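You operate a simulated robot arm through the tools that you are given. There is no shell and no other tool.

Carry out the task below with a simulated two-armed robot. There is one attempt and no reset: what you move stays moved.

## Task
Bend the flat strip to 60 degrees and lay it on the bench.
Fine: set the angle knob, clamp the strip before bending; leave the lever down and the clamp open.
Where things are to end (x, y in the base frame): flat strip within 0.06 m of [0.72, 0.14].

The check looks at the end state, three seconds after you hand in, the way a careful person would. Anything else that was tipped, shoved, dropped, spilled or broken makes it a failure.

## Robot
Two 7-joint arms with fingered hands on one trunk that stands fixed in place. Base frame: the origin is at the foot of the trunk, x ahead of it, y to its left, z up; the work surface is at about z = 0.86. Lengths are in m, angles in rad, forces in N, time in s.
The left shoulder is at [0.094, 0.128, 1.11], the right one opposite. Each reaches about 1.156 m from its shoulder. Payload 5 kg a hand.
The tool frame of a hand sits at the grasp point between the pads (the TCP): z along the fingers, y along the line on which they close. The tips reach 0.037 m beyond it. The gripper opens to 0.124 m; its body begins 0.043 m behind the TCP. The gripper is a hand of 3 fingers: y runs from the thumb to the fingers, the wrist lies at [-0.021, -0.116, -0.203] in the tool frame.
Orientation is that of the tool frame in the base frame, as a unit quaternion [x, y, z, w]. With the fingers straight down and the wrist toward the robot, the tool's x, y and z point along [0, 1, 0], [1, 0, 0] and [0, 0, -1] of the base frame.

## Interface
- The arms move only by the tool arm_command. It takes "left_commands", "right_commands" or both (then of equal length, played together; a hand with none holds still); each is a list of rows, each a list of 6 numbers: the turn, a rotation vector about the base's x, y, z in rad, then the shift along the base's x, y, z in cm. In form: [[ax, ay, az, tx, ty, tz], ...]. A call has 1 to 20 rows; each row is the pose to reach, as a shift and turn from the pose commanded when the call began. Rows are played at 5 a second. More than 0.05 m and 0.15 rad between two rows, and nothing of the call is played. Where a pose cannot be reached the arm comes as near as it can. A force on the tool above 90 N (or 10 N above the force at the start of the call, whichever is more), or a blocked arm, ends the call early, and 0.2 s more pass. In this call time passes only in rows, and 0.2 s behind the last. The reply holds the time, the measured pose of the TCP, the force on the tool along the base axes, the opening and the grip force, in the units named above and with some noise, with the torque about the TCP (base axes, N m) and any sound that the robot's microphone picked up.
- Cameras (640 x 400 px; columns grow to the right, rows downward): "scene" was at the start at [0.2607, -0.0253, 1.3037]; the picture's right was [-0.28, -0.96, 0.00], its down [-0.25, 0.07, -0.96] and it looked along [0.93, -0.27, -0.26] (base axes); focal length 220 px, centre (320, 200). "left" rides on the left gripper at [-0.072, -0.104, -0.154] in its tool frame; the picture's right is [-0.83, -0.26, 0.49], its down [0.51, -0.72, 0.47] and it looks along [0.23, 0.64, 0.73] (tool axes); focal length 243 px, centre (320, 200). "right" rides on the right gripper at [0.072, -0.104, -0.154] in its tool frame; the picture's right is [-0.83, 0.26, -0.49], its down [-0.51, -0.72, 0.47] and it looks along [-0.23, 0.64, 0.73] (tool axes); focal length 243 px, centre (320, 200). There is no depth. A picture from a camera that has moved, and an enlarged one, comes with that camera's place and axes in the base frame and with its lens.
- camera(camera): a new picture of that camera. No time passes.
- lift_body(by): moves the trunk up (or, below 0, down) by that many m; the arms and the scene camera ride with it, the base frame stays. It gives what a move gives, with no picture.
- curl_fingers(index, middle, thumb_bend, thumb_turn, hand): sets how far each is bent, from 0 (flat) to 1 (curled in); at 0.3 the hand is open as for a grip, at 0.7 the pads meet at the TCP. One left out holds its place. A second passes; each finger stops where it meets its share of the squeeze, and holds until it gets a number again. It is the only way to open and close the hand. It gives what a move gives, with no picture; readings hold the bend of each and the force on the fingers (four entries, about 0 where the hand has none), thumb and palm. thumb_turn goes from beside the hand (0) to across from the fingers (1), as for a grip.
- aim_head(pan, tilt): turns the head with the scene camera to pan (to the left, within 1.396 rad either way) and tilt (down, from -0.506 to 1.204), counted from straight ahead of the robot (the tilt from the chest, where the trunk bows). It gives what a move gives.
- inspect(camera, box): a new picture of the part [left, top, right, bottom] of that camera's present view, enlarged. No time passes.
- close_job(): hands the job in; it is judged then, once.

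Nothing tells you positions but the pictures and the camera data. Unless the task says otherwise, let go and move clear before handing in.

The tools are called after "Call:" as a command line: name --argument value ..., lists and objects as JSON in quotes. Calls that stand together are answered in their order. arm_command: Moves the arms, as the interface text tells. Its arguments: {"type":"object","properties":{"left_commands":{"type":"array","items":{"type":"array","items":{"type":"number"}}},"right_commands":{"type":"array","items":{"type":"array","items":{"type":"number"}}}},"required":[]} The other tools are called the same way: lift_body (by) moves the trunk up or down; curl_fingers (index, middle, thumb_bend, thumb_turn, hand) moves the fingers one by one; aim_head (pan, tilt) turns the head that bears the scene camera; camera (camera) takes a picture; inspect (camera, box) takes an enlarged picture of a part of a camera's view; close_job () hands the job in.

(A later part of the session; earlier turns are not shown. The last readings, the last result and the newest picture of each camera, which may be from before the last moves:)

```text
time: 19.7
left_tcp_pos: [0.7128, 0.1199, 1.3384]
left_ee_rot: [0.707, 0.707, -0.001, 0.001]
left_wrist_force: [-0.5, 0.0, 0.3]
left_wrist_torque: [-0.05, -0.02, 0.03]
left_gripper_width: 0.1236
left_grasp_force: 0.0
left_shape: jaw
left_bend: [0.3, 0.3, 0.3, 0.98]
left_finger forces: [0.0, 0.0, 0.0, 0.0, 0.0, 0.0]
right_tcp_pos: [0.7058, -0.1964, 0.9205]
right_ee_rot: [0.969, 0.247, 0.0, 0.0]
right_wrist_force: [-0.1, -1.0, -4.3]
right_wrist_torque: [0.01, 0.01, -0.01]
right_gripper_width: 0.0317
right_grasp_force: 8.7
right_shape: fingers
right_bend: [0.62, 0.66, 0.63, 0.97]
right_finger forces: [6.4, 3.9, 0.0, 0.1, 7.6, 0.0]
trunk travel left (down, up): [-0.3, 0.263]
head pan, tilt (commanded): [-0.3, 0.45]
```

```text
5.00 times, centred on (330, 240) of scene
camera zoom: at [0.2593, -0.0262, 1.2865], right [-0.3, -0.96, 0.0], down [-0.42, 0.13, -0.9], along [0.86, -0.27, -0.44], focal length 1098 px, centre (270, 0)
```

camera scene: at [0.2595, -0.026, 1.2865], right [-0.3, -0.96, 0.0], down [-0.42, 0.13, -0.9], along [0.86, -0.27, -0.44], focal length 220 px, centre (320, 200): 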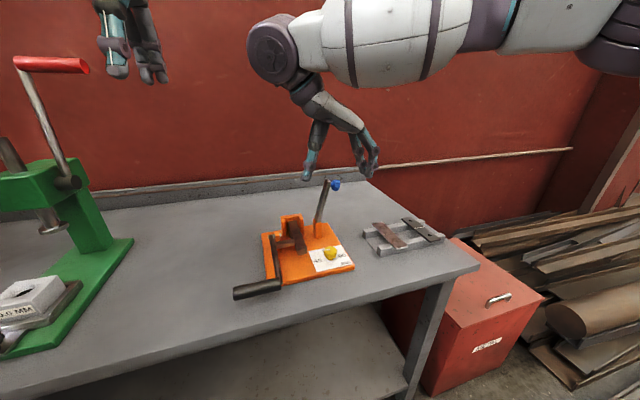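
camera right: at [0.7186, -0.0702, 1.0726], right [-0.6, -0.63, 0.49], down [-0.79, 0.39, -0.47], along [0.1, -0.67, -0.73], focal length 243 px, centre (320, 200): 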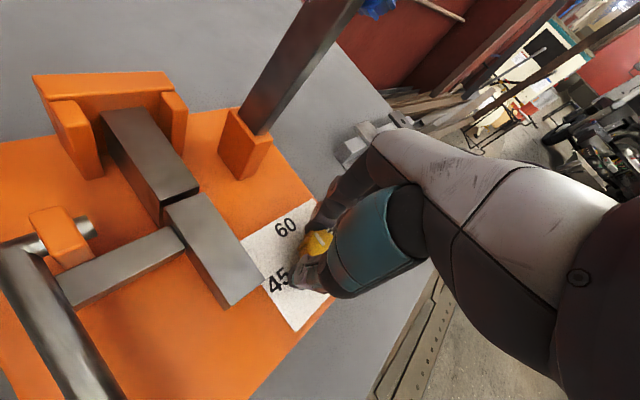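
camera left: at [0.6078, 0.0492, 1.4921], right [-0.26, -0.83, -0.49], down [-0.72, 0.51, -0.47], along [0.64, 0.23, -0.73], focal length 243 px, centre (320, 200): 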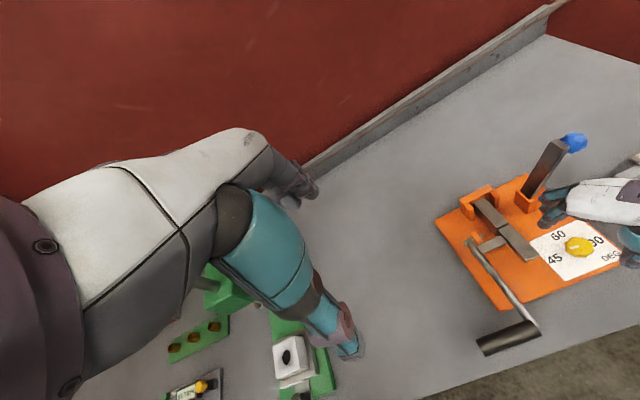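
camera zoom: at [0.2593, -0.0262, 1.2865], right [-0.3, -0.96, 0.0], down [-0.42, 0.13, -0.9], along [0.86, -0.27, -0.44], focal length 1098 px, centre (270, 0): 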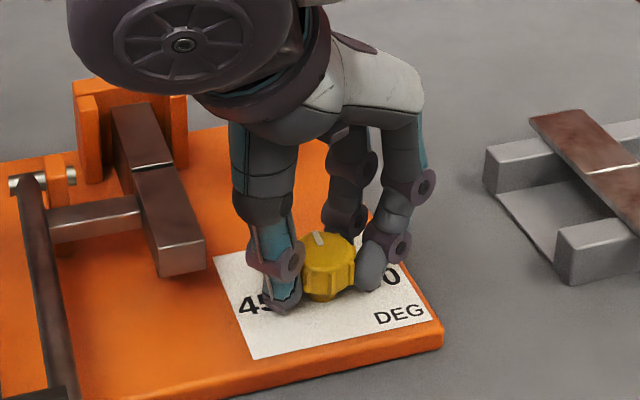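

Call:
inspect --camera "scene" --box '[315, 235, 355, 265]'

Call:
inspect --camera "right" --box '[250, 190, 350, 320]'

```text
13.33 times, centred on (335, 250) of scene
camera zoom: at [0.2593, -0.0262, 1.2865], right [-0.3, -0.96, 0.0], down [-0.42, 0.13, -0.9], along [0.86, -0.27, -0.44], focal length 2928 px, centre (120, -467)
```

zoom: 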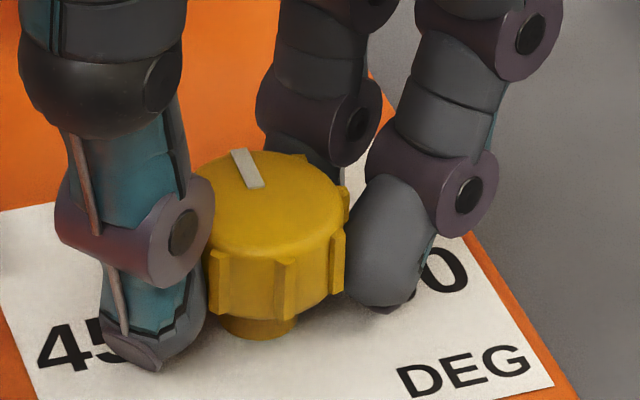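

```text
3.08 times, centred on (300, 255) of right
camera zoom: at [0.7186, -0.0702, 1.0726], right [-0.6, -0.63, 0.49], down [-0.79, 0.39, -0.47], along [0.1, -0.67, -0.73], focal length 746 px, centre (382, 31)
```

zoom: 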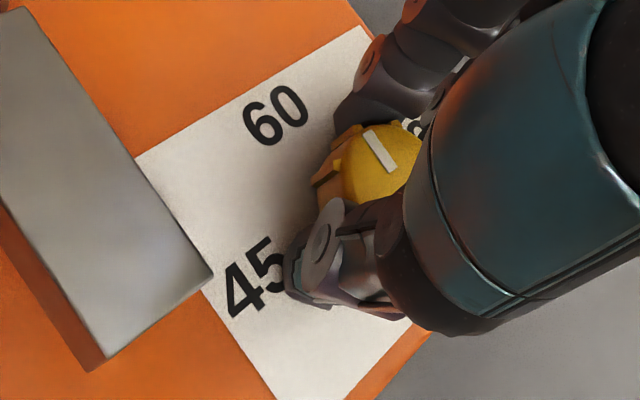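

The pointer now points straight forward (+x) at the 60 label. I'll release gently, raise the hand and verify.

Call:
curl_fingers --hand "right" --index 0.5 --middle 0.5 --thumb_bend 0.5

Call:
arm_command --right_commands '[[0, 0, 0, 0, 0, 1.5], [0, 0, 0, 0, 0, 4], [0, 0, 0, -1, -1, 8], [0, 0, 0, -3, -3, 12], [0, 0, 0, -5, -6, 15], [0, 0, 0, -6, -10, 18], [0, 0, 0, -6, -14, 20], [0, 0, 0, -6, -14, 20]]'

Call:
inspect --camera "scene" --box '[240, 180, 380, 300]'

Call:
inspect --camera "left" --box '[510, 120, 640, 290]'

```text
time: 20.7
left_tcp_pos: [0.713, 0.1211, 1.3382]
left_ee_rot: [0.707, 0.707, 0.0, 0.0]
left_wrist_force: [-0.3, 0.1, 0.0]
left_wrist_torque: [-0.01, 0.0, -0.04]
left_gripper_width: 0.1235
left_grasp_force: 0.1
left_shape: jaw
left_bend: [0.3, 0.3, 0.3, 0.98]
left_finger forces: [0.0, 0.0, 0.0, 0.0, 0.1, 0.0]
right_tcp_pos: [0.7057, -0.1969, 0.9214]
right_ee_rot: [0.969, 0.248, 0.0, 0.0]
right_wrist_force: [-0.8, 0.0, 0.2]
right_wrist_torque: [0.04, -0.01, -0.01]
right_gripper_width: 0.0669
right_grasp_force: 0.0
right_shape: fingers
right_bend: [0.5, 0.5, 0.5, 0.97]
right_finger forces: [0.0, 0.0, 0.0, 0.1, 0.0, 0.0]
trunk travel left (down, up): [-0.3, 0.263]
head pan, tilt (commanded): [-0.3, 0.45]
```

```text
refused: row 6 steps farther than a row can; nothing moved
```

```text
3.33 times, centred on (310, 240) of scene
camera zoom: at [0.2589, -0.026, 1.2866], right [-0.3, -0.96, 0.0], down [-0.42, 0.13, -0.9], along [0.86, -0.27, -0.44], focal length 732 px, centre (353, 67)
```

zoom: 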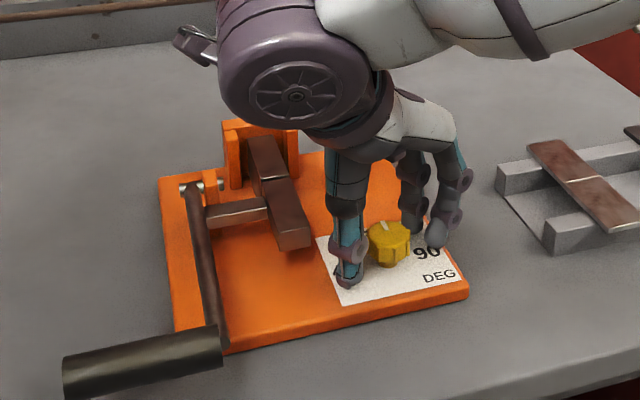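

```text
2.35 times, centred on (575, 205) of left
camera zoom: at [0.6084, 0.049, 1.4919], right [-0.26, -0.83, -0.49], down [-0.72, 0.51, -0.47], along [0.64, 0.23, -0.73], focal length 571 px, centre (-280, 188)
```

zoom: 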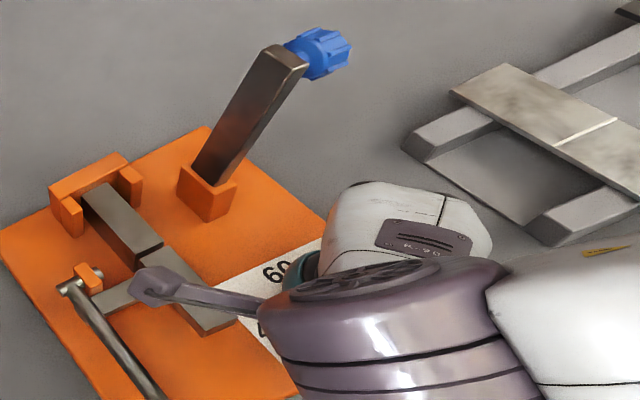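

The fingers are off the knob. I'll redo the retreat with shorter steps: straight up first, then back and right while turning the yaw back to 0.

Call:
arm_command --right_commands '[[0, 0, 0, 0, 0, 1.5], [0, 0, 0, 0, 0, 4.5], [0, 0, 0, 0, 0, 9], [0, 0, 0, 0, 0, 13.5], [0, 0, 0, 0, 0, 18], [0, 0, 0, -1, -1, 22], [0, 0, 0.13, -4, -4, 24], [0, 0, 0.26, -7, -7, 25], [0, 0, 0.39, -10, -10, 26], [0, 0, 0.52, -12.5, -13, 27], [0, 0, 0.65, -15, -16.5, 28], [0, 0, 0.78, -17, -20, 29], [0, 0, 0.91, -18, -24, 30], [0, 0, 1.04, -19, -28, 30], [0, 0, 1.07, -20, -30, 30], [0, 0, 1.07, -20, -30, 30]]'

Call:
camera --camera "scene"

Call:
inspect --camera "scene" --box '[220, 170, 380, 310]'

Call:
inspect --camera "left" --box '[510, 120, 640, 290]'

```text
time: 24.1
left_tcp_pos: [0.7122, 0.1213, 1.3385]
left_ee_rot: [0.708, 0.707, 0.0, 0.0]
left_wrist_force: [0.1, 0.5, 0.4]
left_wrist_torque: [-0.01, -0.01, 0.01]
left_gripper_width: 0.1235
left_grasp_force: 0.0
left_shape: jaw
left_bend: [0.3, 0.3, 0.3, 0.98]
left_finger forces: [0.0, 0.0, 0.0, 0.0, 0.1, 0.0]
right_tcp_pos: [0.504, -0.495, 1.2203]
right_ee_rot: [0.707, 0.707, 0.0, 0.001]
right_wrist_force: [0.9, -0.3, 0.2]
right_wrist_torque: [0.0, 0.01, 0.05]
right_gripper_width: 0.0673
right_grasp_force: 0.1
right_shape: fingers
right_bend: [0.5, 0.5, 0.5, 0.97]
right_finger forces: [0.0, 0.1, 0.0, 0.0, 0.1, 0.0]
trunk travel left (down, up): [-0.3, 0.263]
head pan, tilt (commanded): [-0.3, 0.45]
```

```text
taken
camera scene: at [0.2584, -0.0254, 1.2868], right [-0.3, -0.96, 0.0], down [-0.42, 0.13, -0.9], along [0.86, -0.27, -0.43], focal length 220 px, centre (320, 200)
```

scene: 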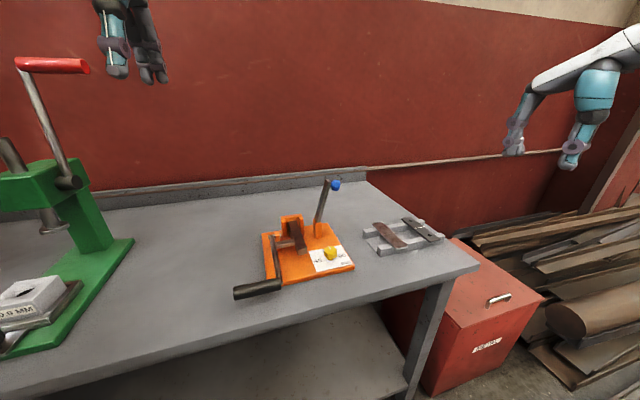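

```text
2.86 times, centred on (300, 240) of scene
camera zoom: at [0.2584, -0.0254, 1.2868], right [-0.3, -0.96, 0.0], down [-0.42, 0.13, -0.9], along [0.86, -0.27, -0.43], focal length 628 px, centre (377, 86)
```

zoom: 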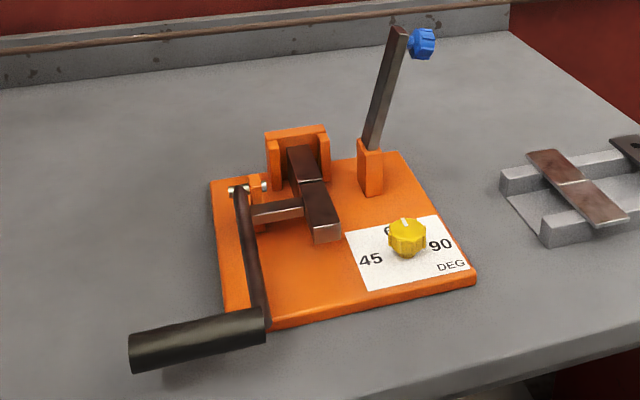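

```text
2.35 times, centred on (575, 205) of left
camera zoom: at [0.6077, 0.0497, 1.4923], right [-0.26, -0.83, -0.49], down [-0.72, 0.51, -0.47], along [0.64, 0.23, -0.73], focal length 571 px, centre (-280, 188)
```

zoom: 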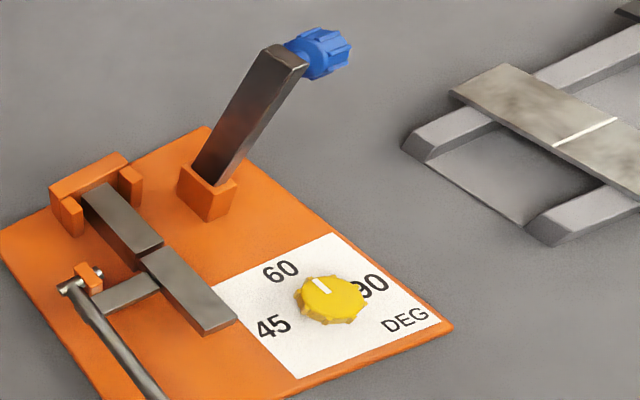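

The knob reads 60 from both viewpoints. Now I'll bring the left arm, turned to yaw −90°, high over the clamp to above the plain strip at (0.7415, −0.402).

Call:
arm_command --left_commands '[[0, 0, -0.131, 0.24, -4.36, -1.0], [0, 0, -0.262, 0.48, -8.72, -2.0], [0, 0, -0.393, 0.72, -13.08, -3.0], [0, 0, -0.524, 0.96, -17.44, -4.0], [0, 0, -0.655, 1.2, -21.8, -5.0], [0, 0, -0.786, 1.45, -26.16, -6.0], [0, 0, -0.917, 1.7, -30.5, -7.0], [0, 0, -1.048, 1.95, -34.9, -8.5], [0, 0, -1.179, 2.2, -39.2, -10.5], [0, 0, -1.31, 2.4, -43.6, -12.5], [0, 0, -1.44, 2.65, -48, -14.5], [0, 0, -1.57, 2.9, -52.3, -16.5], [0, 0, -1.57, 2.9, -52.3, -18.5], [0, 0, -1.57, 2.9, -52.3, -18.5]]'

Call:
camera --camera "scene"

Call:
camera --camera "left"

Call:
camera --camera "right"

```text
time: 27.1
left_tcp_pos: [0.7425, -0.404, 1.1547]
left_ee_rot: [1.0, -0.001, 0.0, 0.001]
left_wrist_force: [0.3, -0.7, 0.2]
left_wrist_torque: [0.0, -0.01, 0.0]
left_gripper_width: 0.124
left_grasp_force: 0.0
left_shape: jaw
left_bend: [0.3, 0.3, 0.3, 0.98]
left_finger forces: [0.1, 0.0, 0.0, 0.1, 0.0, 0.1]
right_tcp_pos: [0.5033, -0.496, 1.2203]
right_ee_rot: [0.708, 0.707, 0.001, 0.0]
right_wrist_force: [-0.4, -0.6, 0.0]
right_wrist_torque: [0.0, 0.02, 0.01]
right_gripper_width: 0.0672
right_grasp_force: 0.1
right_shape: fingers
right_bend: [0.5, 0.5, 0.5, 0.97]
right_finger forces: [0.0, 0.0, 0.0, 0.0, 0.0, 0.1]
trunk travel left (down, up): [-0.3, 0.263]
head pan, tilt (commanded): [-0.3, 0.45]
```

```text
taken
camera scene: at [0.2582, -0.0268, 1.2868], right [-0.3, -0.96, 0.0], down [-0.42, 0.13, -0.9], along [0.86, -0.27, -0.43], focal length 220 px, centre (320, 200)
```

scene: 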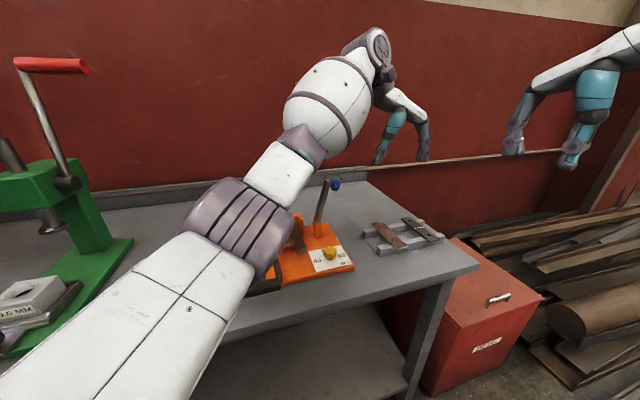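

```text
taken
camera left: at [0.6696, -0.2983, 1.3081], right [-0.83, 0.26, -0.49], down [0.51, 0.72, -0.47], along [0.23, -0.64, -0.73], focal length 243 px, centre (320, 200)
```

left: 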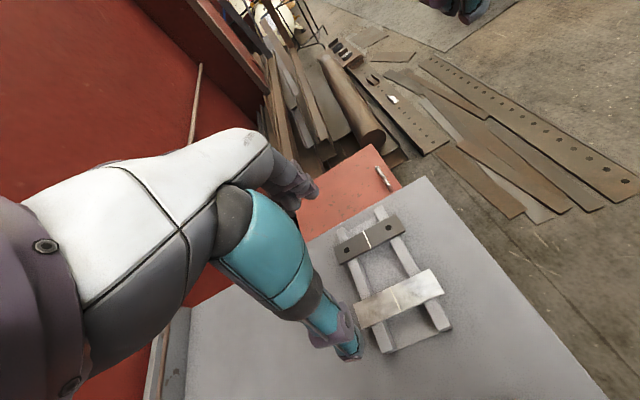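

```text
taken
camera right: at [0.3991, -0.4235, 1.3725], right [0.26, -0.83, 0.49], down [-0.72, -0.51, -0.47], along [0.64, -0.23, -0.73], focal length 243 px, centre (320, 200)
```

right: 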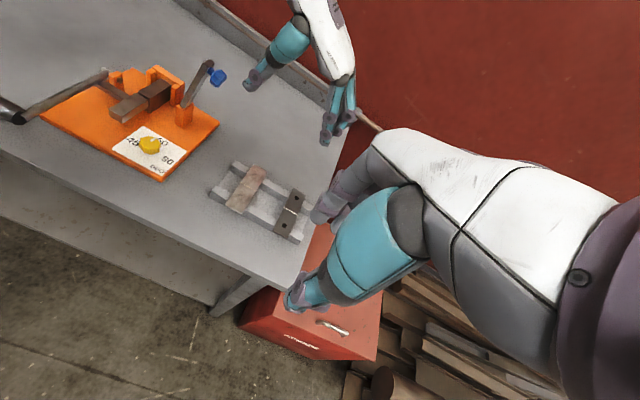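

The left arm reaches well with yaw −90°. I'll measure the strip and rack more precisely from this camera.

Call:
inspect --camera "left" --box '[320, 195, 480, 365]'

Call:
inspect --camera "right" --box '[190, 60, 370, 260]'

Call:
inspect --camera "scene" --box '[350, 130, 460, 270]'

```text
2.35 times, centred on (400, 280) of left
camera zoom: at [0.6696, -0.2983, 1.3081], right [-0.83, 0.26, -0.49], down [0.51, 0.72, -0.47], along [0.23, -0.64, -0.73], focal length 571 px, centre (132, 12)
```

zoom: 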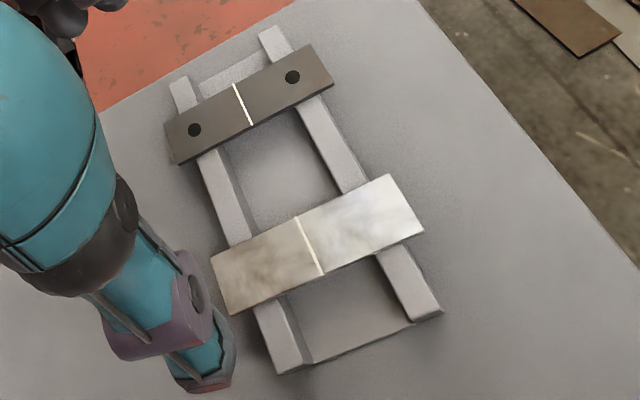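

```text
2.00 times, centred on (280, 160) of right
camera zoom: at [0.3991, -0.4235, 1.3725], right [0.26, -0.83, 0.49], down [-0.72, -0.51, -0.47], along [0.64, -0.23, -0.73], focal length 485 px, centre (400, 280)
```

zoom: 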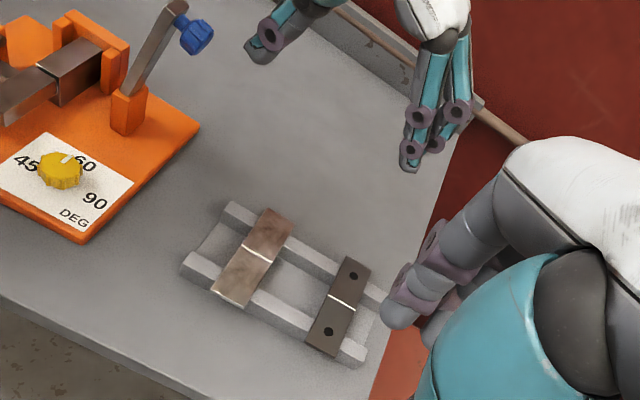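

```text
2.86 times, centred on (405, 200) of scene
camera zoom: at [0.2582, -0.0268, 1.2868], right [-0.3, -0.96, 0.0], down [-0.42, 0.13, -0.9], along [0.86, -0.27, -0.43], focal length 628 px, centre (77, 200)
```

zoom: 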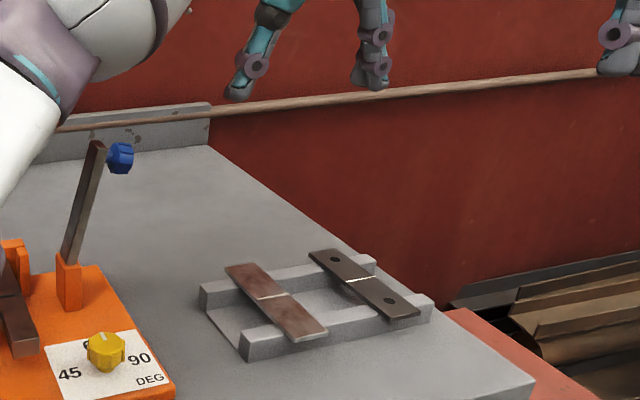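

The plain strip is centred at about (0.7405, −0.4017), roughly 0.14 × 0.039 m, and the gap between the rack rails is x 0.705–0.770. I'll pre-close to about 0.09 m, lower onto it and check on the way.

Call:
curl_fingers --hand "left" --index 0.42 --middle 0.42 --thumb_bend 0.42

Call:
arm_command --left_commands '[[0, 0, 0, -0.2, 0, -4], [0, 0, 0, -0.2, 0, -8], [0, 0, 0, -0.2, 0, -12], [0, 0, 0, -0.2, 0, -16], [0, 0, 0, -0.2, 0, -19.5], [0, 0, 0, -0.2, 0, -19.5]]'

Call:
camera --camera "left"

Call:
inspect --camera "scene" --box '[350, 170, 460, 270]'

Call:
inspect --camera "right" --box '[190, 100, 370, 260]'

```text
time: 28.1
left_tcp_pos: [0.7427, -0.4012, 1.155]
left_ee_rot: [1.0, 0.0, 0.0, 0.0]
left_wrist_force: [0.1, -0.2, -0.5]
left_wrist_torque: [-0.01, 0.02, 0.02]
left_gripper_width: 0.0931
left_grasp_force: 0.1
left_shape: fingers
left_bend: [0.42, 0.42, 0.42, 0.98]
left_finger forces: [0.1, 0.0, 0.0, 0.1, 0.0, 0.1]
right_tcp_pos: [0.5041, -0.4953, 1.2198]
right_ee_rot: [0.707, 0.707, 0.0, 0.0]
right_wrist_force: [-0.5, -0.1, 0.5]
right_wrist_torque: [0.03, -0.03, -0.02]
right_gripper_width: 0.0672
right_grasp_force: 0.1
right_shape: fingers
right_bend: [0.5, 0.5, 0.5, 0.97]
right_finger forces: [0.0, 0.0, 0.0, 0.1, 0.1, 0.1]
trunk travel left (down, up): [-0.3, 0.263]
head pan, tilt (commanded): [-0.3, 0.45]
```

```text
time: 29.5
left_tcp_pos: [0.7395, -0.4026, 0.9585]
left_ee_rot: [1.0, 0.0, 0.0, 0.0]
left_wrist_force: [-0.3, -0.3, -0.1]
left_wrist_torque: [-0.04, -0.01, 0.0]
left_gripper_width: 0.0932
left_grasp_force: 0.1
left_shape: fingers
left_bend: [0.42, 0.42, 0.42, 0.98]
left_finger forces: [0.0, 0.0, 0.0, 0.1, 0.1, 0.1]
right_tcp_pos: [0.5038, -0.4955, 1.2211]
right_ee_rot: [0.708, 0.707, 0.001, 0.0]
right_wrist_force: [-0.1, -0.7, -0.6]
right_wrist_torque: [0.01, -0.07, 0.01]
right_gripper_width: 0.0674
right_grasp_force: 0.1
right_shape: fingers
right_bend: [0.5, 0.5, 0.5, 0.97]
right_finger forces: [0.1, 0.0, 0.0, 0.0, 0.0, 0.0]
trunk travel left (down, up): [-0.3, 0.263]
head pan, tilt (commanded): [-0.3, 0.45]
```

```text
taken
camera left: at [0.6674, -0.2981, 1.1115], right [-0.83, 0.26, -0.49], down [0.51, 0.72, -0.47], along [0.23, -0.64, -0.73], focal length 243 px, centre (320, 200)
```

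left: 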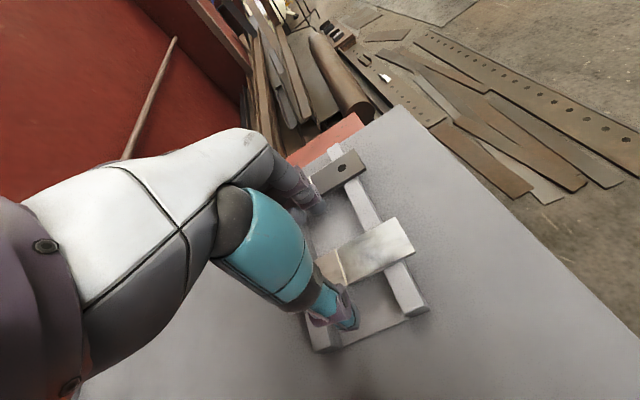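

```text
4.00 times, centred on (405, 220) of scene
camera zoom: at [0.2586, -0.0259, 1.2867], right [-0.3, -0.96, 0.0], down [-0.42, 0.13, -0.9], along [0.86, -0.27, -0.43], focal length 878 px, centre (-20, 120)
```

zoom: 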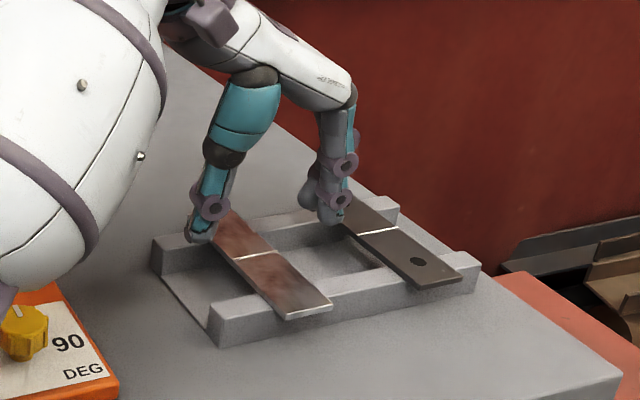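

```text
2.50 times, centred on (280, 180) of right
camera zoom: at [0.3996, -0.4225, 1.3727], right [0.26, -0.83, 0.49], down [-0.72, -0.51, -0.47], along [0.64, -0.23, -0.73], focal length 606 px, centre (420, 250)
```

zoom: 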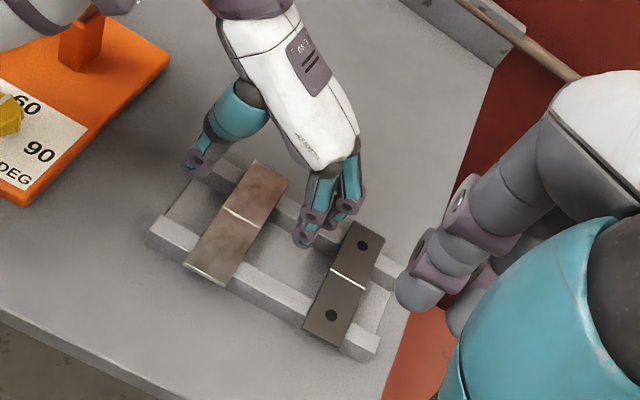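

Call:
inspect --camera "right" --box '[250, 130, 350, 210]'

Call:
inspect --camera "left" --box '[260, 140, 440, 360]'

```text
5.00 times, centred on (300, 170) of right
camera zoom: at [0.3996, -0.4225, 1.3727], right [0.26, -0.83, 0.49], down [-0.72, -0.51, -0.47], along [0.64, -0.23, -0.73], focal length 1213 px, centre (420, 350)
```

zoom: 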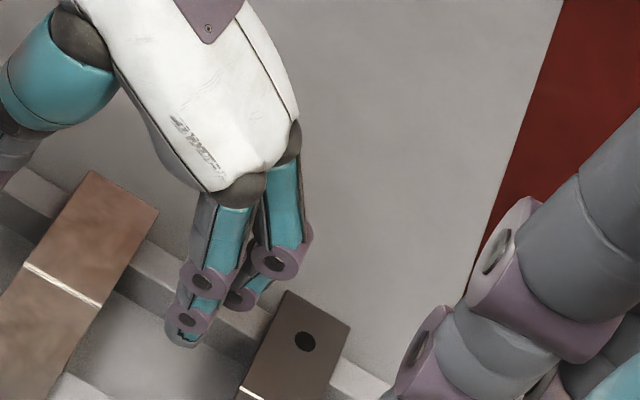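

```text
1.82 times, centred on (350, 250) of left
camera zoom: at [0.6674, -0.2981, 1.1115], right [-0.83, 0.26, -0.49], down [0.51, 0.72, -0.47], along [0.23, -0.64, -0.73], focal length 441 px, centre (266, 109)
```

zoom: 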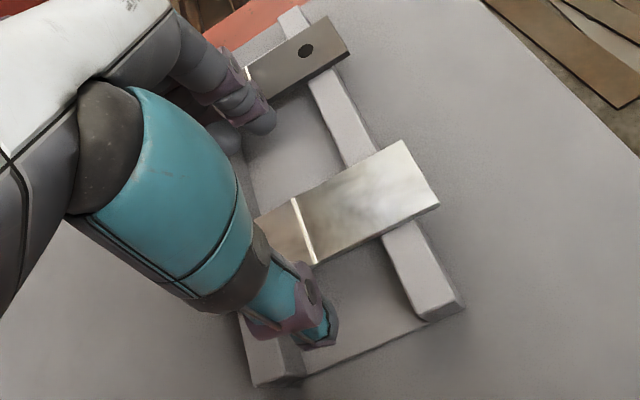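

Both fingers and the thumb sit above the gap between the rails. I'll shift 4 mm toward me for margin and lower.

Call:
arm_command --left_commands '[[0, 0, 0, -0.4, 0, 0], [0, 0, 0, -0.4, 0, -1.5], [0, 0, 0, -0.4, 0, -3], [0, 0, 0, -0.4, 0, -4], [0, 0, 0, -0.4, 0, -4.8], [0, 0, 0, -0.4, 0, -4.8]]'

Call:
inspect --camera "left" --box '[260, 140, 440, 360]'

Call:
inspect --camera "scene" --box '[370, 190, 450, 260]'

Call:
inspect --camera "right" --box '[220, 130, 340, 230]'

```text
time: 30.9
left_tcp_pos: [0.7343, -0.4013, 0.9105]
left_ee_rot: [1.0, 0.0, 0.0, 0.0]
left_wrist_force: [-0.2, -0.7, -0.2]
left_wrist_torque: [-0.02, 0.01, 0.03]
left_gripper_width: 0.093
left_grasp_force: 0.0
left_shape: fingers
left_bend: [0.42, 0.42, 0.42, 0.98]
left_finger forces: [0.0, 0.1, 0.1, 0.0, 0.0, 0.1]
right_tcp_pos: [0.5041, -0.4948, 1.2201]
right_ee_rot: [0.707, 0.707, 0.0, 0.0]
right_wrist_force: [-0.1, -0.5, 0.9]
right_wrist_torque: [0.01, -0.01, -0.01]
right_gripper_width: 0.0675
right_grasp_force: 0.1
right_shape: fingers
right_bend: [0.5, 0.5, 0.5, 0.97]
right_finger forces: [0.0, 0.0, 0.0, 0.0, 0.0, 0.0]
trunk travel left (down, up): [-0.3, 0.263]
head pan, tilt (commanded): [-0.3, 0.45]
```

```text
1.82 times, centred on (350, 250) of left
camera zoom: at [0.6622, -0.297, 1.064], right [-0.83, 0.26, -0.49], down [0.51, 0.72, -0.47], along [0.23, -0.64, -0.73], focal length 441 px, centre (266, 109)
```

zoom: 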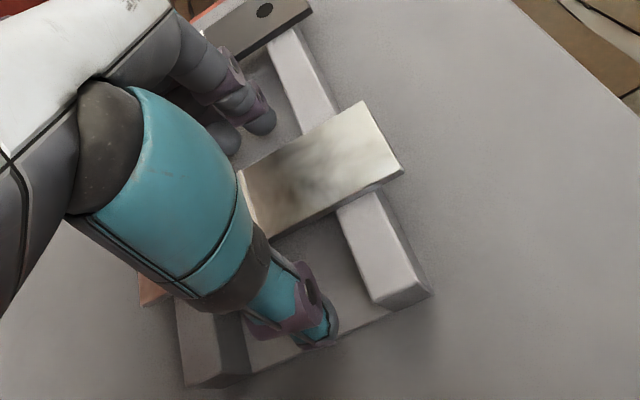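

```text
5.71 times, centred on (410, 225) of scene
camera zoom: at [0.2587, -0.026, 1.2867], right [-0.3, -0.96, 0.0], down [-0.42, 0.13, -0.9], along [0.86, -0.27, -0.44], focal length 1255 px, centre (-194, 57)
```

zoom: 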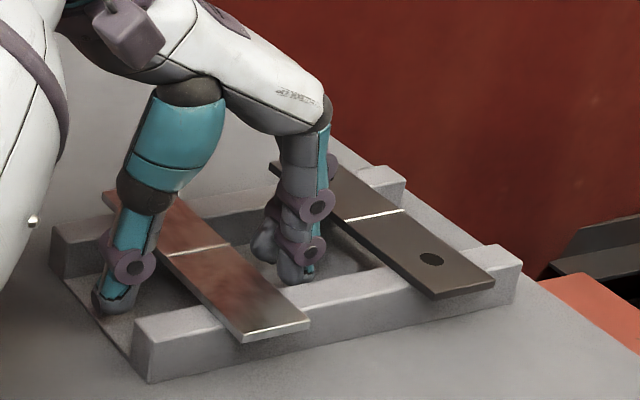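

```text
4.00 times, centred on (280, 180) of right
camera zoom: at [0.3998, -0.4226, 1.3726], right [0.26, -0.83, 0.49], down [-0.72, -0.51, -0.47], along [0.64, -0.23, -0.73], focal length 970 px, centre (480, 280)
```

zoom: 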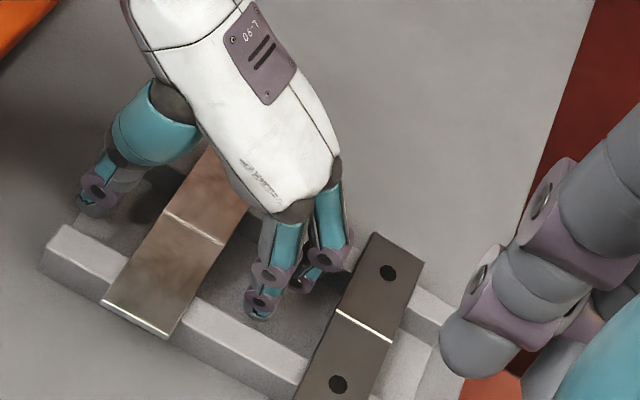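

The fingers straddle the strip inside the rack gap without contact. I'll close on the strip.

Call:
curl_fingers --hand "left" --index 0.55 --middle 0.55 --thumb_bend 0.55

Call:
inspect --camera "scene" --box '[370, 190, 450, 260]'

Call:
inspect --camera "right" --box '[220, 130, 340, 230]'

```text
time: 31.9
left_tcp_pos: [0.7346, -0.4017, 0.9099]
left_ee_rot: [1.0, 0.0, -0.001, 0.001]
left_wrist_force: [0.3, -0.5, 0.6]
left_wrist_torque: [0.0, -0.01, 0.0]
left_gripper_width: 0.0529
left_grasp_force: 0.1
left_shape: fingers
left_bend: [0.55, 0.55, 0.55, 0.98]
left_finger forces: [0.1, 0.0, 0.0, 0.0, 0.0, 0.1]
right_tcp_pos: [0.5037, -0.4949, 1.2206]
right_ee_rot: [0.707, 0.707, 0.0, 0.0]
right_wrist_force: [0.3, -0.2, -0.4]
right_wrist_torque: [-0.01, -0.03, 0.0]
right_gripper_width: 0.0675
right_grasp_force: 0.0
right_shape: fingers
right_bend: [0.5, 0.5, 0.5, 0.97]
right_finger forces: [0.0, 0.0, 0.1, 0.0, 0.0, 0.0]
trunk travel left (down, up): [-0.3, 0.263]
head pan, tilt (commanded): [-0.3, 0.45]
```

```text
5.71 times, centred on (410, 225) of scene
camera zoom: at [0.2589, -0.026, 1.2866], right [-0.3, -0.96, 0.0], down [-0.42, 0.13, -0.9], along [0.86, -0.27, -0.44], focal length 1255 px, centre (-194, 57)
```

zoom: 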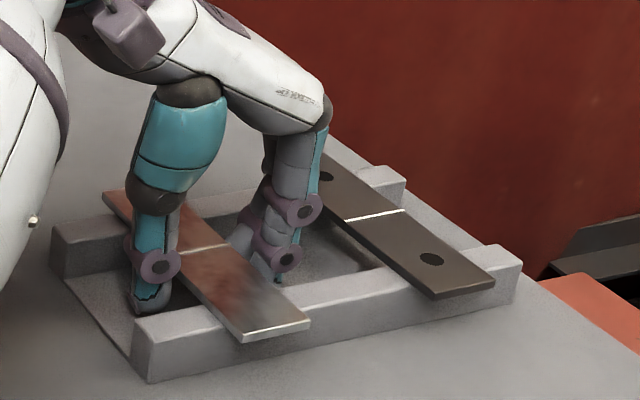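

```text
4.00 times, centred on (280, 180) of right
camera zoom: at [0.4, -0.4226, 1.3725], right [0.26, -0.83, 0.49], down [-0.72, -0.51, -0.47], along [0.64, -0.23, -0.73], focal length 970 px, centre (480, 280)
```

zoom: 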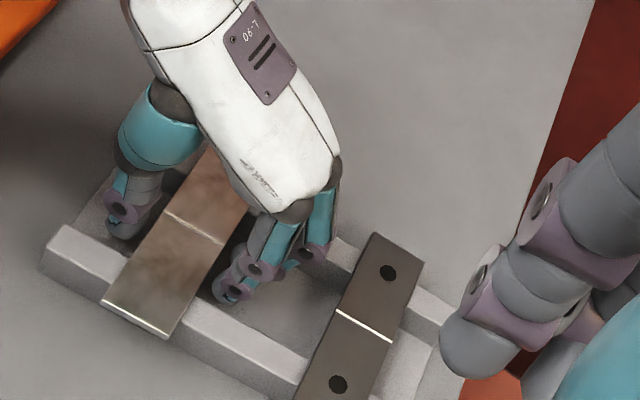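

Call:
curl_fingers --hand "left" --index 0.72 --middle 0.72 --thumb_bend 0.72

Call:
inspect --camera "scene" --box '[370, 190, 450, 260]'

Call:
inspect --camera "right" --box '[220, 130, 340, 230]'

```text
time: 32.9
left_tcp_pos: [0.7349, -0.4009, 0.9096]
left_ee_rot: [1.0, 0.0, -0.001, 0.0]
left_wrist_force: [0.8, 0.3, -2.1]
left_wrist_torque: [-0.01, 0.01, -0.01]
left_gripper_width: 0.0284
left_grasp_force: 16.8
left_shape: fingers
left_bend: [0.71, 0.71, 0.63, 0.96]
left_finger forces: [13.0, 2.7, 0.0, 0.0, 17.2, 0.0]
right_tcp_pos: [0.5045, -0.4951, 1.2204]
right_ee_rot: [0.708, 0.707, -0.001, 0.0]
right_wrist_force: [-0.1, -0.6, -0.3]
right_wrist_torque: [0.03, 0.0, -0.02]
right_gripper_width: 0.0675
right_grasp_force: 0.0
right_shape: fingers
right_bend: [0.5, 0.5, 0.5, 0.97]
right_finger forces: [0.1, 0.1, 0.0, 0.0, 0.0, 0.1]
trunk travel left (down, up): [-0.3, 0.263]
head pan, tilt (commanded): [-0.3, 0.45]
```

```text
5.71 times, centred on (410, 225) of scene
camera zoom: at [0.2591, -0.0261, 1.2866], right [-0.3, -0.96, 0.0], down [-0.42, 0.13, -0.9], along [0.86, -0.27, -0.44], focal length 1255 px, centre (-194, 57)
```

zoom: 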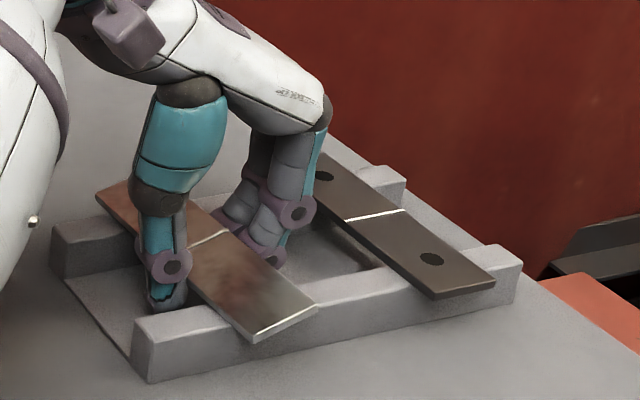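

```text
4.00 times, centred on (280, 180) of right
camera zoom: at [0.4002, -0.4227, 1.3724], right [0.26, -0.83, 0.49], down [-0.72, -0.51, -0.47], along [0.64, -0.23, -0.73], focal length 970 px, centre (480, 280)
```

zoom: 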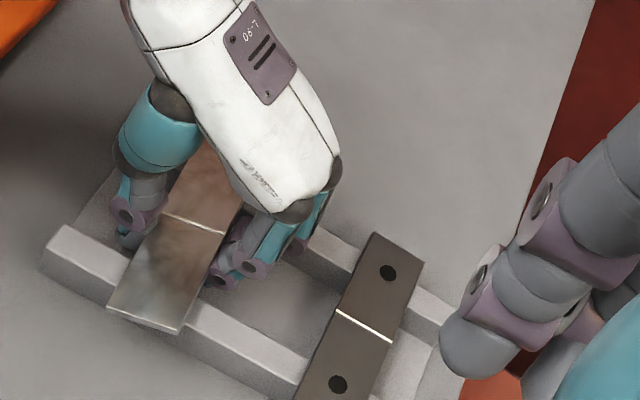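

The strip is gripped at about 17 N, with a slight yaw slip of a few degrees. I'll lift gently and check the hold.

Call:
arm_command --left_commands '[[0, 0, 0, 0, 0, 0.6], [0, 0, 0, 0, 0, 1.5], [0, 0, 0, 0, 0, 3], [0, 0, 0, 0, 0, 5], [0, 0, 0, 0, 0, 5]]'

Call:
inspect --camera "scene" --box '[370, 180, 450, 250]'

Call:
inspect --camera "right" --box '[220, 110, 340, 210]'

Call:
camera --camera "left"

```text
time: 34.1
left_tcp_pos: [0.7359, -0.4008, 0.959]
left_ee_rot: [1.0, 0.0, 0.0, 0.0]
left_wrist_force: [0.1, -0.4, -2.1]
left_wrist_torque: [-0.01, 0.01, 0.01]
left_gripper_width: 0.0284
left_grasp_force: 16.3
left_shape: fingers
left_bend: [0.71, 0.72, 0.63, 0.96]
left_finger forces: [13.1, 2.4, 0.0, 0.0, 17.0, 0.0]
right_tcp_pos: [0.5058, -0.4952, 1.2196]
right_ee_rot: [0.707, 0.707, 0.0, 0.001]
right_wrist_force: [-0.2, -0.6, 0.0]
right_wrist_torque: [-0.02, 0.0, 0.0]
right_gripper_width: 0.0675
right_grasp_force: 0.1
right_shape: fingers
right_bend: [0.5, 0.5, 0.5, 0.97]
right_finger forces: [0.1, 0.1, 0.0, 0.0, 0.1, 0.1]
trunk travel left (down, up): [-0.3, 0.263]
head pan, tilt (commanded): [-0.3, 0.45]
```

```text
5.71 times, centred on (410, 215) of scene
camera zoom: at [0.2595, -0.0262, 1.2865], right [-0.3, -0.96, 0.0], down [-0.42, 0.13, -0.9], along [0.86, -0.27, -0.44], focal length 1255 px, centre (-194, 114)
```

zoom: 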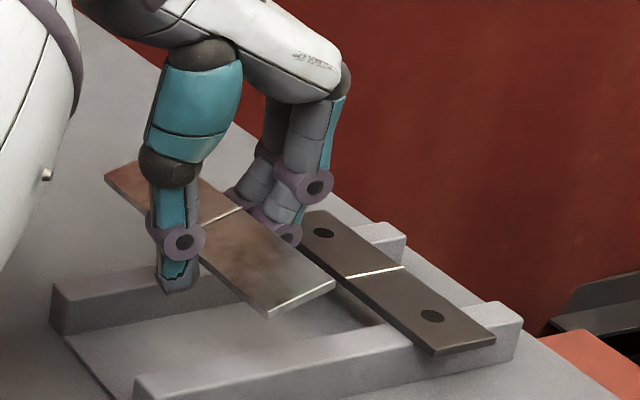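

```text
4.00 times, centred on (280, 160) of right
camera zoom: at [0.4006, -0.4228, 1.3722], right [0.26, -0.83, 0.49], down [-0.72, -0.51, -0.47], along [0.64, -0.23, -0.73], focal length 970 px, centre (480, 360)
```

zoom: 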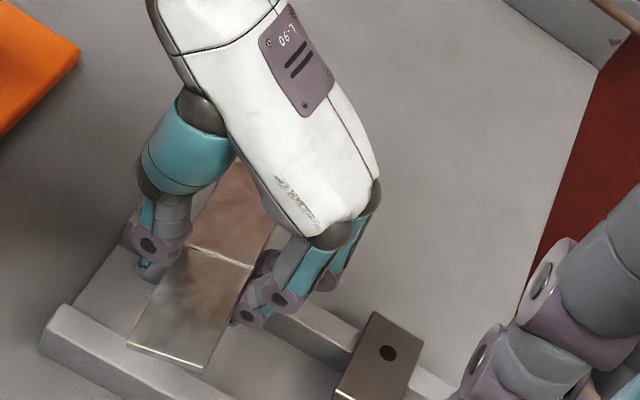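

```text
taken
camera left: at [0.6631, -0.2971, 1.1127], right [-0.83, 0.26, -0.49], down [0.51, 0.72, -0.47], along [0.23, -0.64, -0.73], focal length 243 px, centre (320, 200)
```

left: 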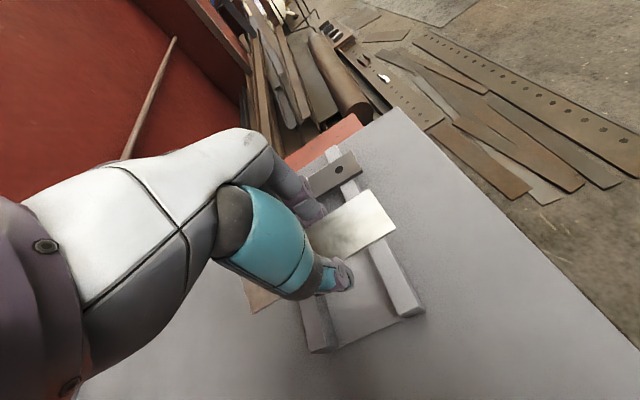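

Call:
inspect --camera "left" --box '[230, 160, 430, 340]'

Call:
inspect --camera "scene" --box '[375, 195, 435, 245]'

Call:
inspect --camera "right" --box '[235, 140, 305, 210]'

```text
2.22 times, centred on (330, 250) of left
camera zoom: at [0.6631, -0.2971, 1.1127], right [-0.83, 0.26, -0.49], down [0.51, 0.72, -0.47], along [0.23, -0.64, -0.73], focal length 539 px, centre (298, 89)
```

zoom: 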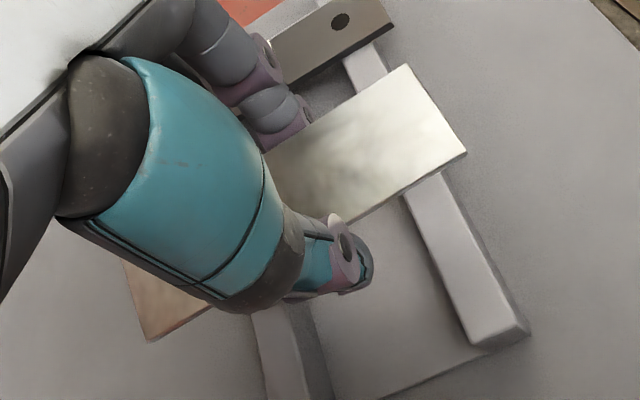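

```text
8.00 times, centred on (405, 220) of scene
camera zoom: at [0.2595, -0.0262, 1.2865], right [-0.3, -0.96, 0.0], down [-0.42, 0.13, -0.9], along [0.86, -0.27, -0.44], focal length 1757 px, centre (-360, 40)
```

zoom: 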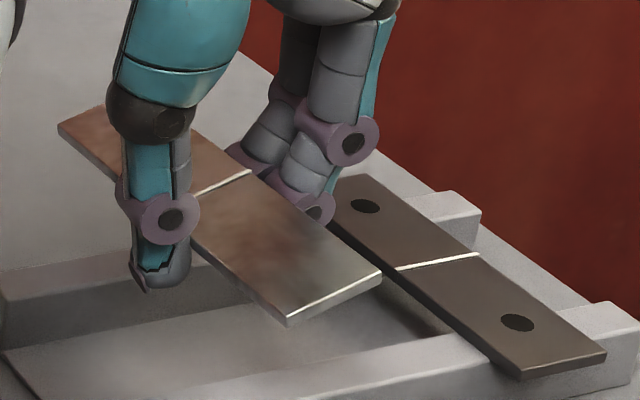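

```text
5.71 times, centred on (270, 175) of right
camera zoom: at [0.4006, -0.4228, 1.3722], right [0.26, -0.83, 0.49], down [-0.72, -0.51, -0.47], along [0.64, -0.23, -0.73], focal length 1386 px, centre (606, 343)
```

zoom: 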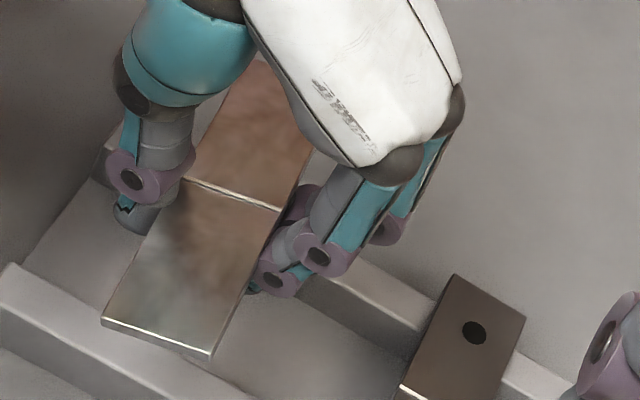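

The strip is held but rolled about 19° (finger side up) and yawed about 3°. I'll lift it above the clamp lever, level it by counter-rotating the hand, and carry it over toward the bed.

Call:
arm_command --left_commands '[[0.06, 0.005, -0.01, -0.6, 0, 3.5], [0.12, 0.01, -0.02, -1.4, 0, 7], [0.18, 0.015, -0.03, -2.2, 0, 10.5], [0.24, 0.02, -0.04, -3, 0, 14], [0.3, 0.03, -0.05, -3.8, 0, 17], [0.33, 0.03, -0.055, -4, 3, 17], [0.33, 0.03, -0.055, -4, 7, 17], [0.33, 0.03, -0.055, -4, 11, 17], [0.33, 0.03, -0.055, -4, 15, 17], [0.33, 0.03, -0.055, -4, 19, 17], [0.33, 0.03, -0.055, -4, 23, 17], [0.33, 0.03, -0.055, -3, 26.5, 17], [0.33, 0.03, -0.055, -1.5, 28.2, 16], [0.33, 0.03, -0.055, -1.5, 28.2, 16]]'

Call:
camera --camera "scene"

Call:
camera --camera "left"

Call:
camera --camera "right"

```text
time: 37.1
left_tcp_pos: [0.7206, -0.1215, 1.1215]
left_ee_rot: [0.986, -0.028, -0.014, -0.166]
left_wrist_force: [0.6, 0.4, -2.3]
left_wrist_torque: [-0.05, 0.02, -0.01]
left_gripper_width: 0.028
left_grasp_force: 15.5
left_shape: fingers
left_bend: [0.71, 0.72, 0.63, 0.97]
left_finger forces: [13.0, 2.4, 0.0, 0.1, 15.8, 0.0]
right_tcp_pos: [0.5041, -0.4969, 1.2205]
right_ee_rot: [0.707, 0.707, -0.001, 0.0]
right_wrist_force: [-0.1, -0.2, -0.4]
right_wrist_torque: [-0.05, -0.02, 0.02]
right_gripper_width: 0.0674
right_grasp_force: 0.1
right_shape: fingers
right_bend: [0.5, 0.5, 0.5, 0.97]
right_finger forces: [0.0, 0.1, 0.0, 0.0, 0.0, 0.0]
trunk travel left (down, up): [-0.3, 0.263]
head pan, tilt (commanded): [-0.3, 0.45]
```

```text
taken
camera scene: at [0.2589, -0.0261, 1.2866], right [-0.3, -0.96, 0.0], down [-0.42, 0.13, -0.9], along [0.86, -0.27, -0.44], focal length 220 px, centre (320, 200)
```

scene: 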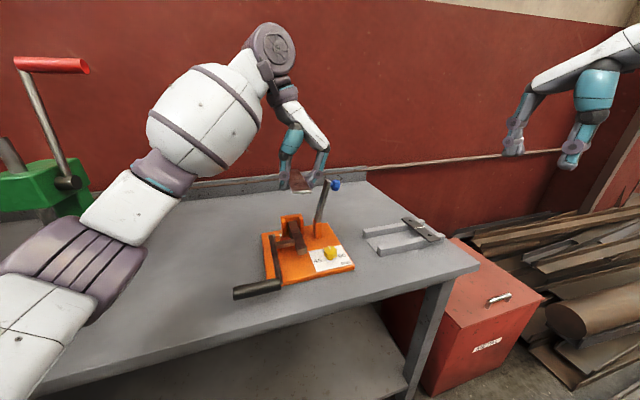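

```text
taken
camera left: at [0.6574, -0.0679, 1.303], right [-0.82, 0.45, -0.35], down [0.54, 0.81, -0.23], along [0.18, -0.38, -0.91], focal length 243 px, centre (320, 200)
```

left: 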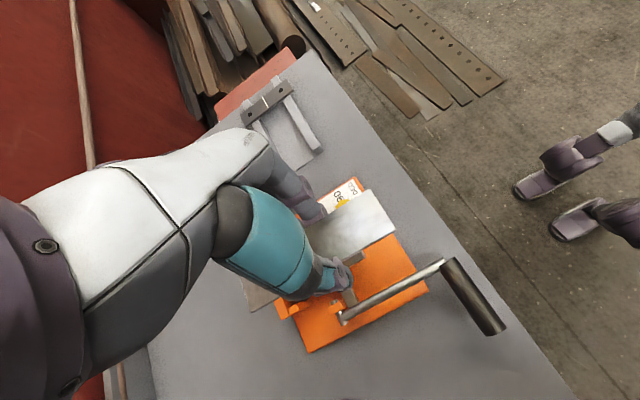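

```text
taken
camera right: at [0.4, -0.4228, 1.3725], right [0.26, -0.83, 0.49], down [-0.72, -0.51, -0.47], along [0.64, -0.23, -0.73], focal length 243 px, centre (320, 200)
```

right: 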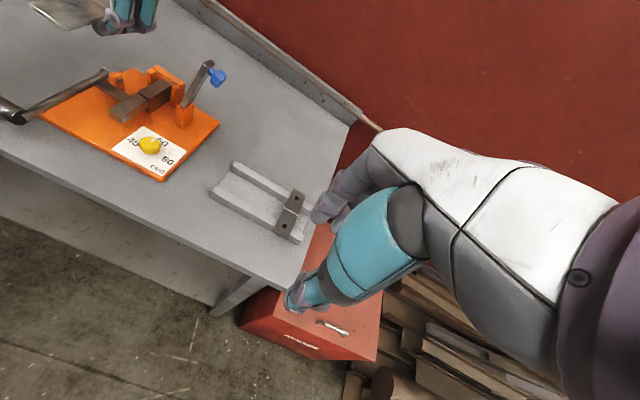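

The strip is carried to above the jig without touching anything. I'll check whether it's level and aligned.

Call:
inspect --camera "scene" --box '[260, 140, 350, 220]'

Call:
inspect --camera "right" --box '[0, 0, 200, 125]'

Call:
inspect --camera "left" --box '[230, 170, 450, 360]'

```text
5.00 times, centred on (305, 180) of scene
camera zoom: at [0.2589, -0.0261, 1.2866], right [-0.3, -0.96, 0.0], down [-0.42, 0.13, -0.9], along [0.86, -0.27, -0.44], focal length 1098 px, centre (395, 300)
```

zoom: 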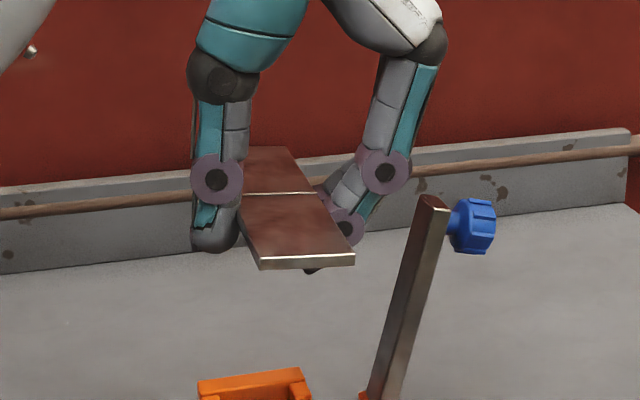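

```text
3.20 times, centred on (100, 62) of right
camera zoom: at [0.4, -0.4228, 1.3725], right [0.26, -0.83, 0.49], down [-0.72, -0.51, -0.47], along [0.64, -0.23, -0.73], focal length 776 px, centre (1024, 640)
```

zoom: 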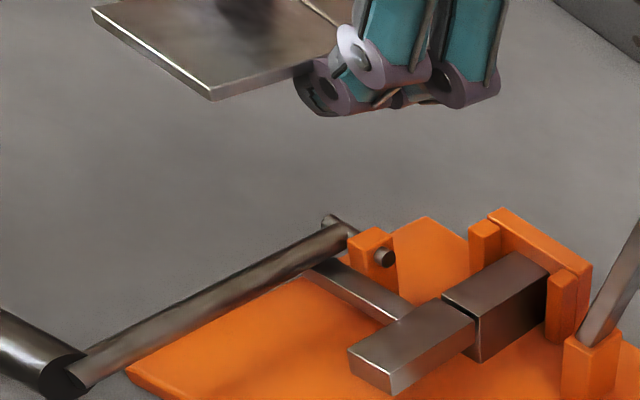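

```text
2.11 times, centred on (340, 265) of left
camera zoom: at [0.6574, -0.0679, 1.303], right [-0.82, 0.45, -0.35], down [0.54, 0.81, -0.23], along [0.18, -0.38, -0.91], focal length 511 px, centre (278, 63)
```

zoom: 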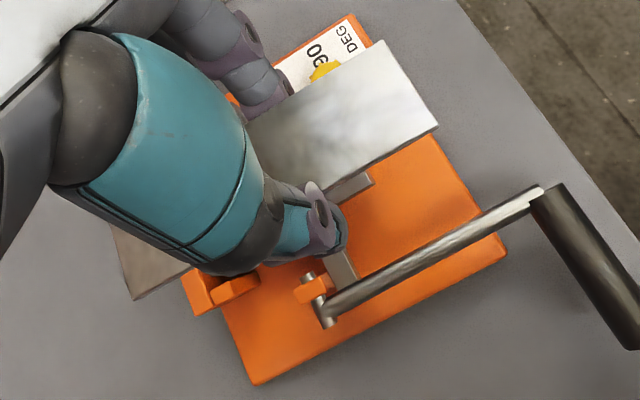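

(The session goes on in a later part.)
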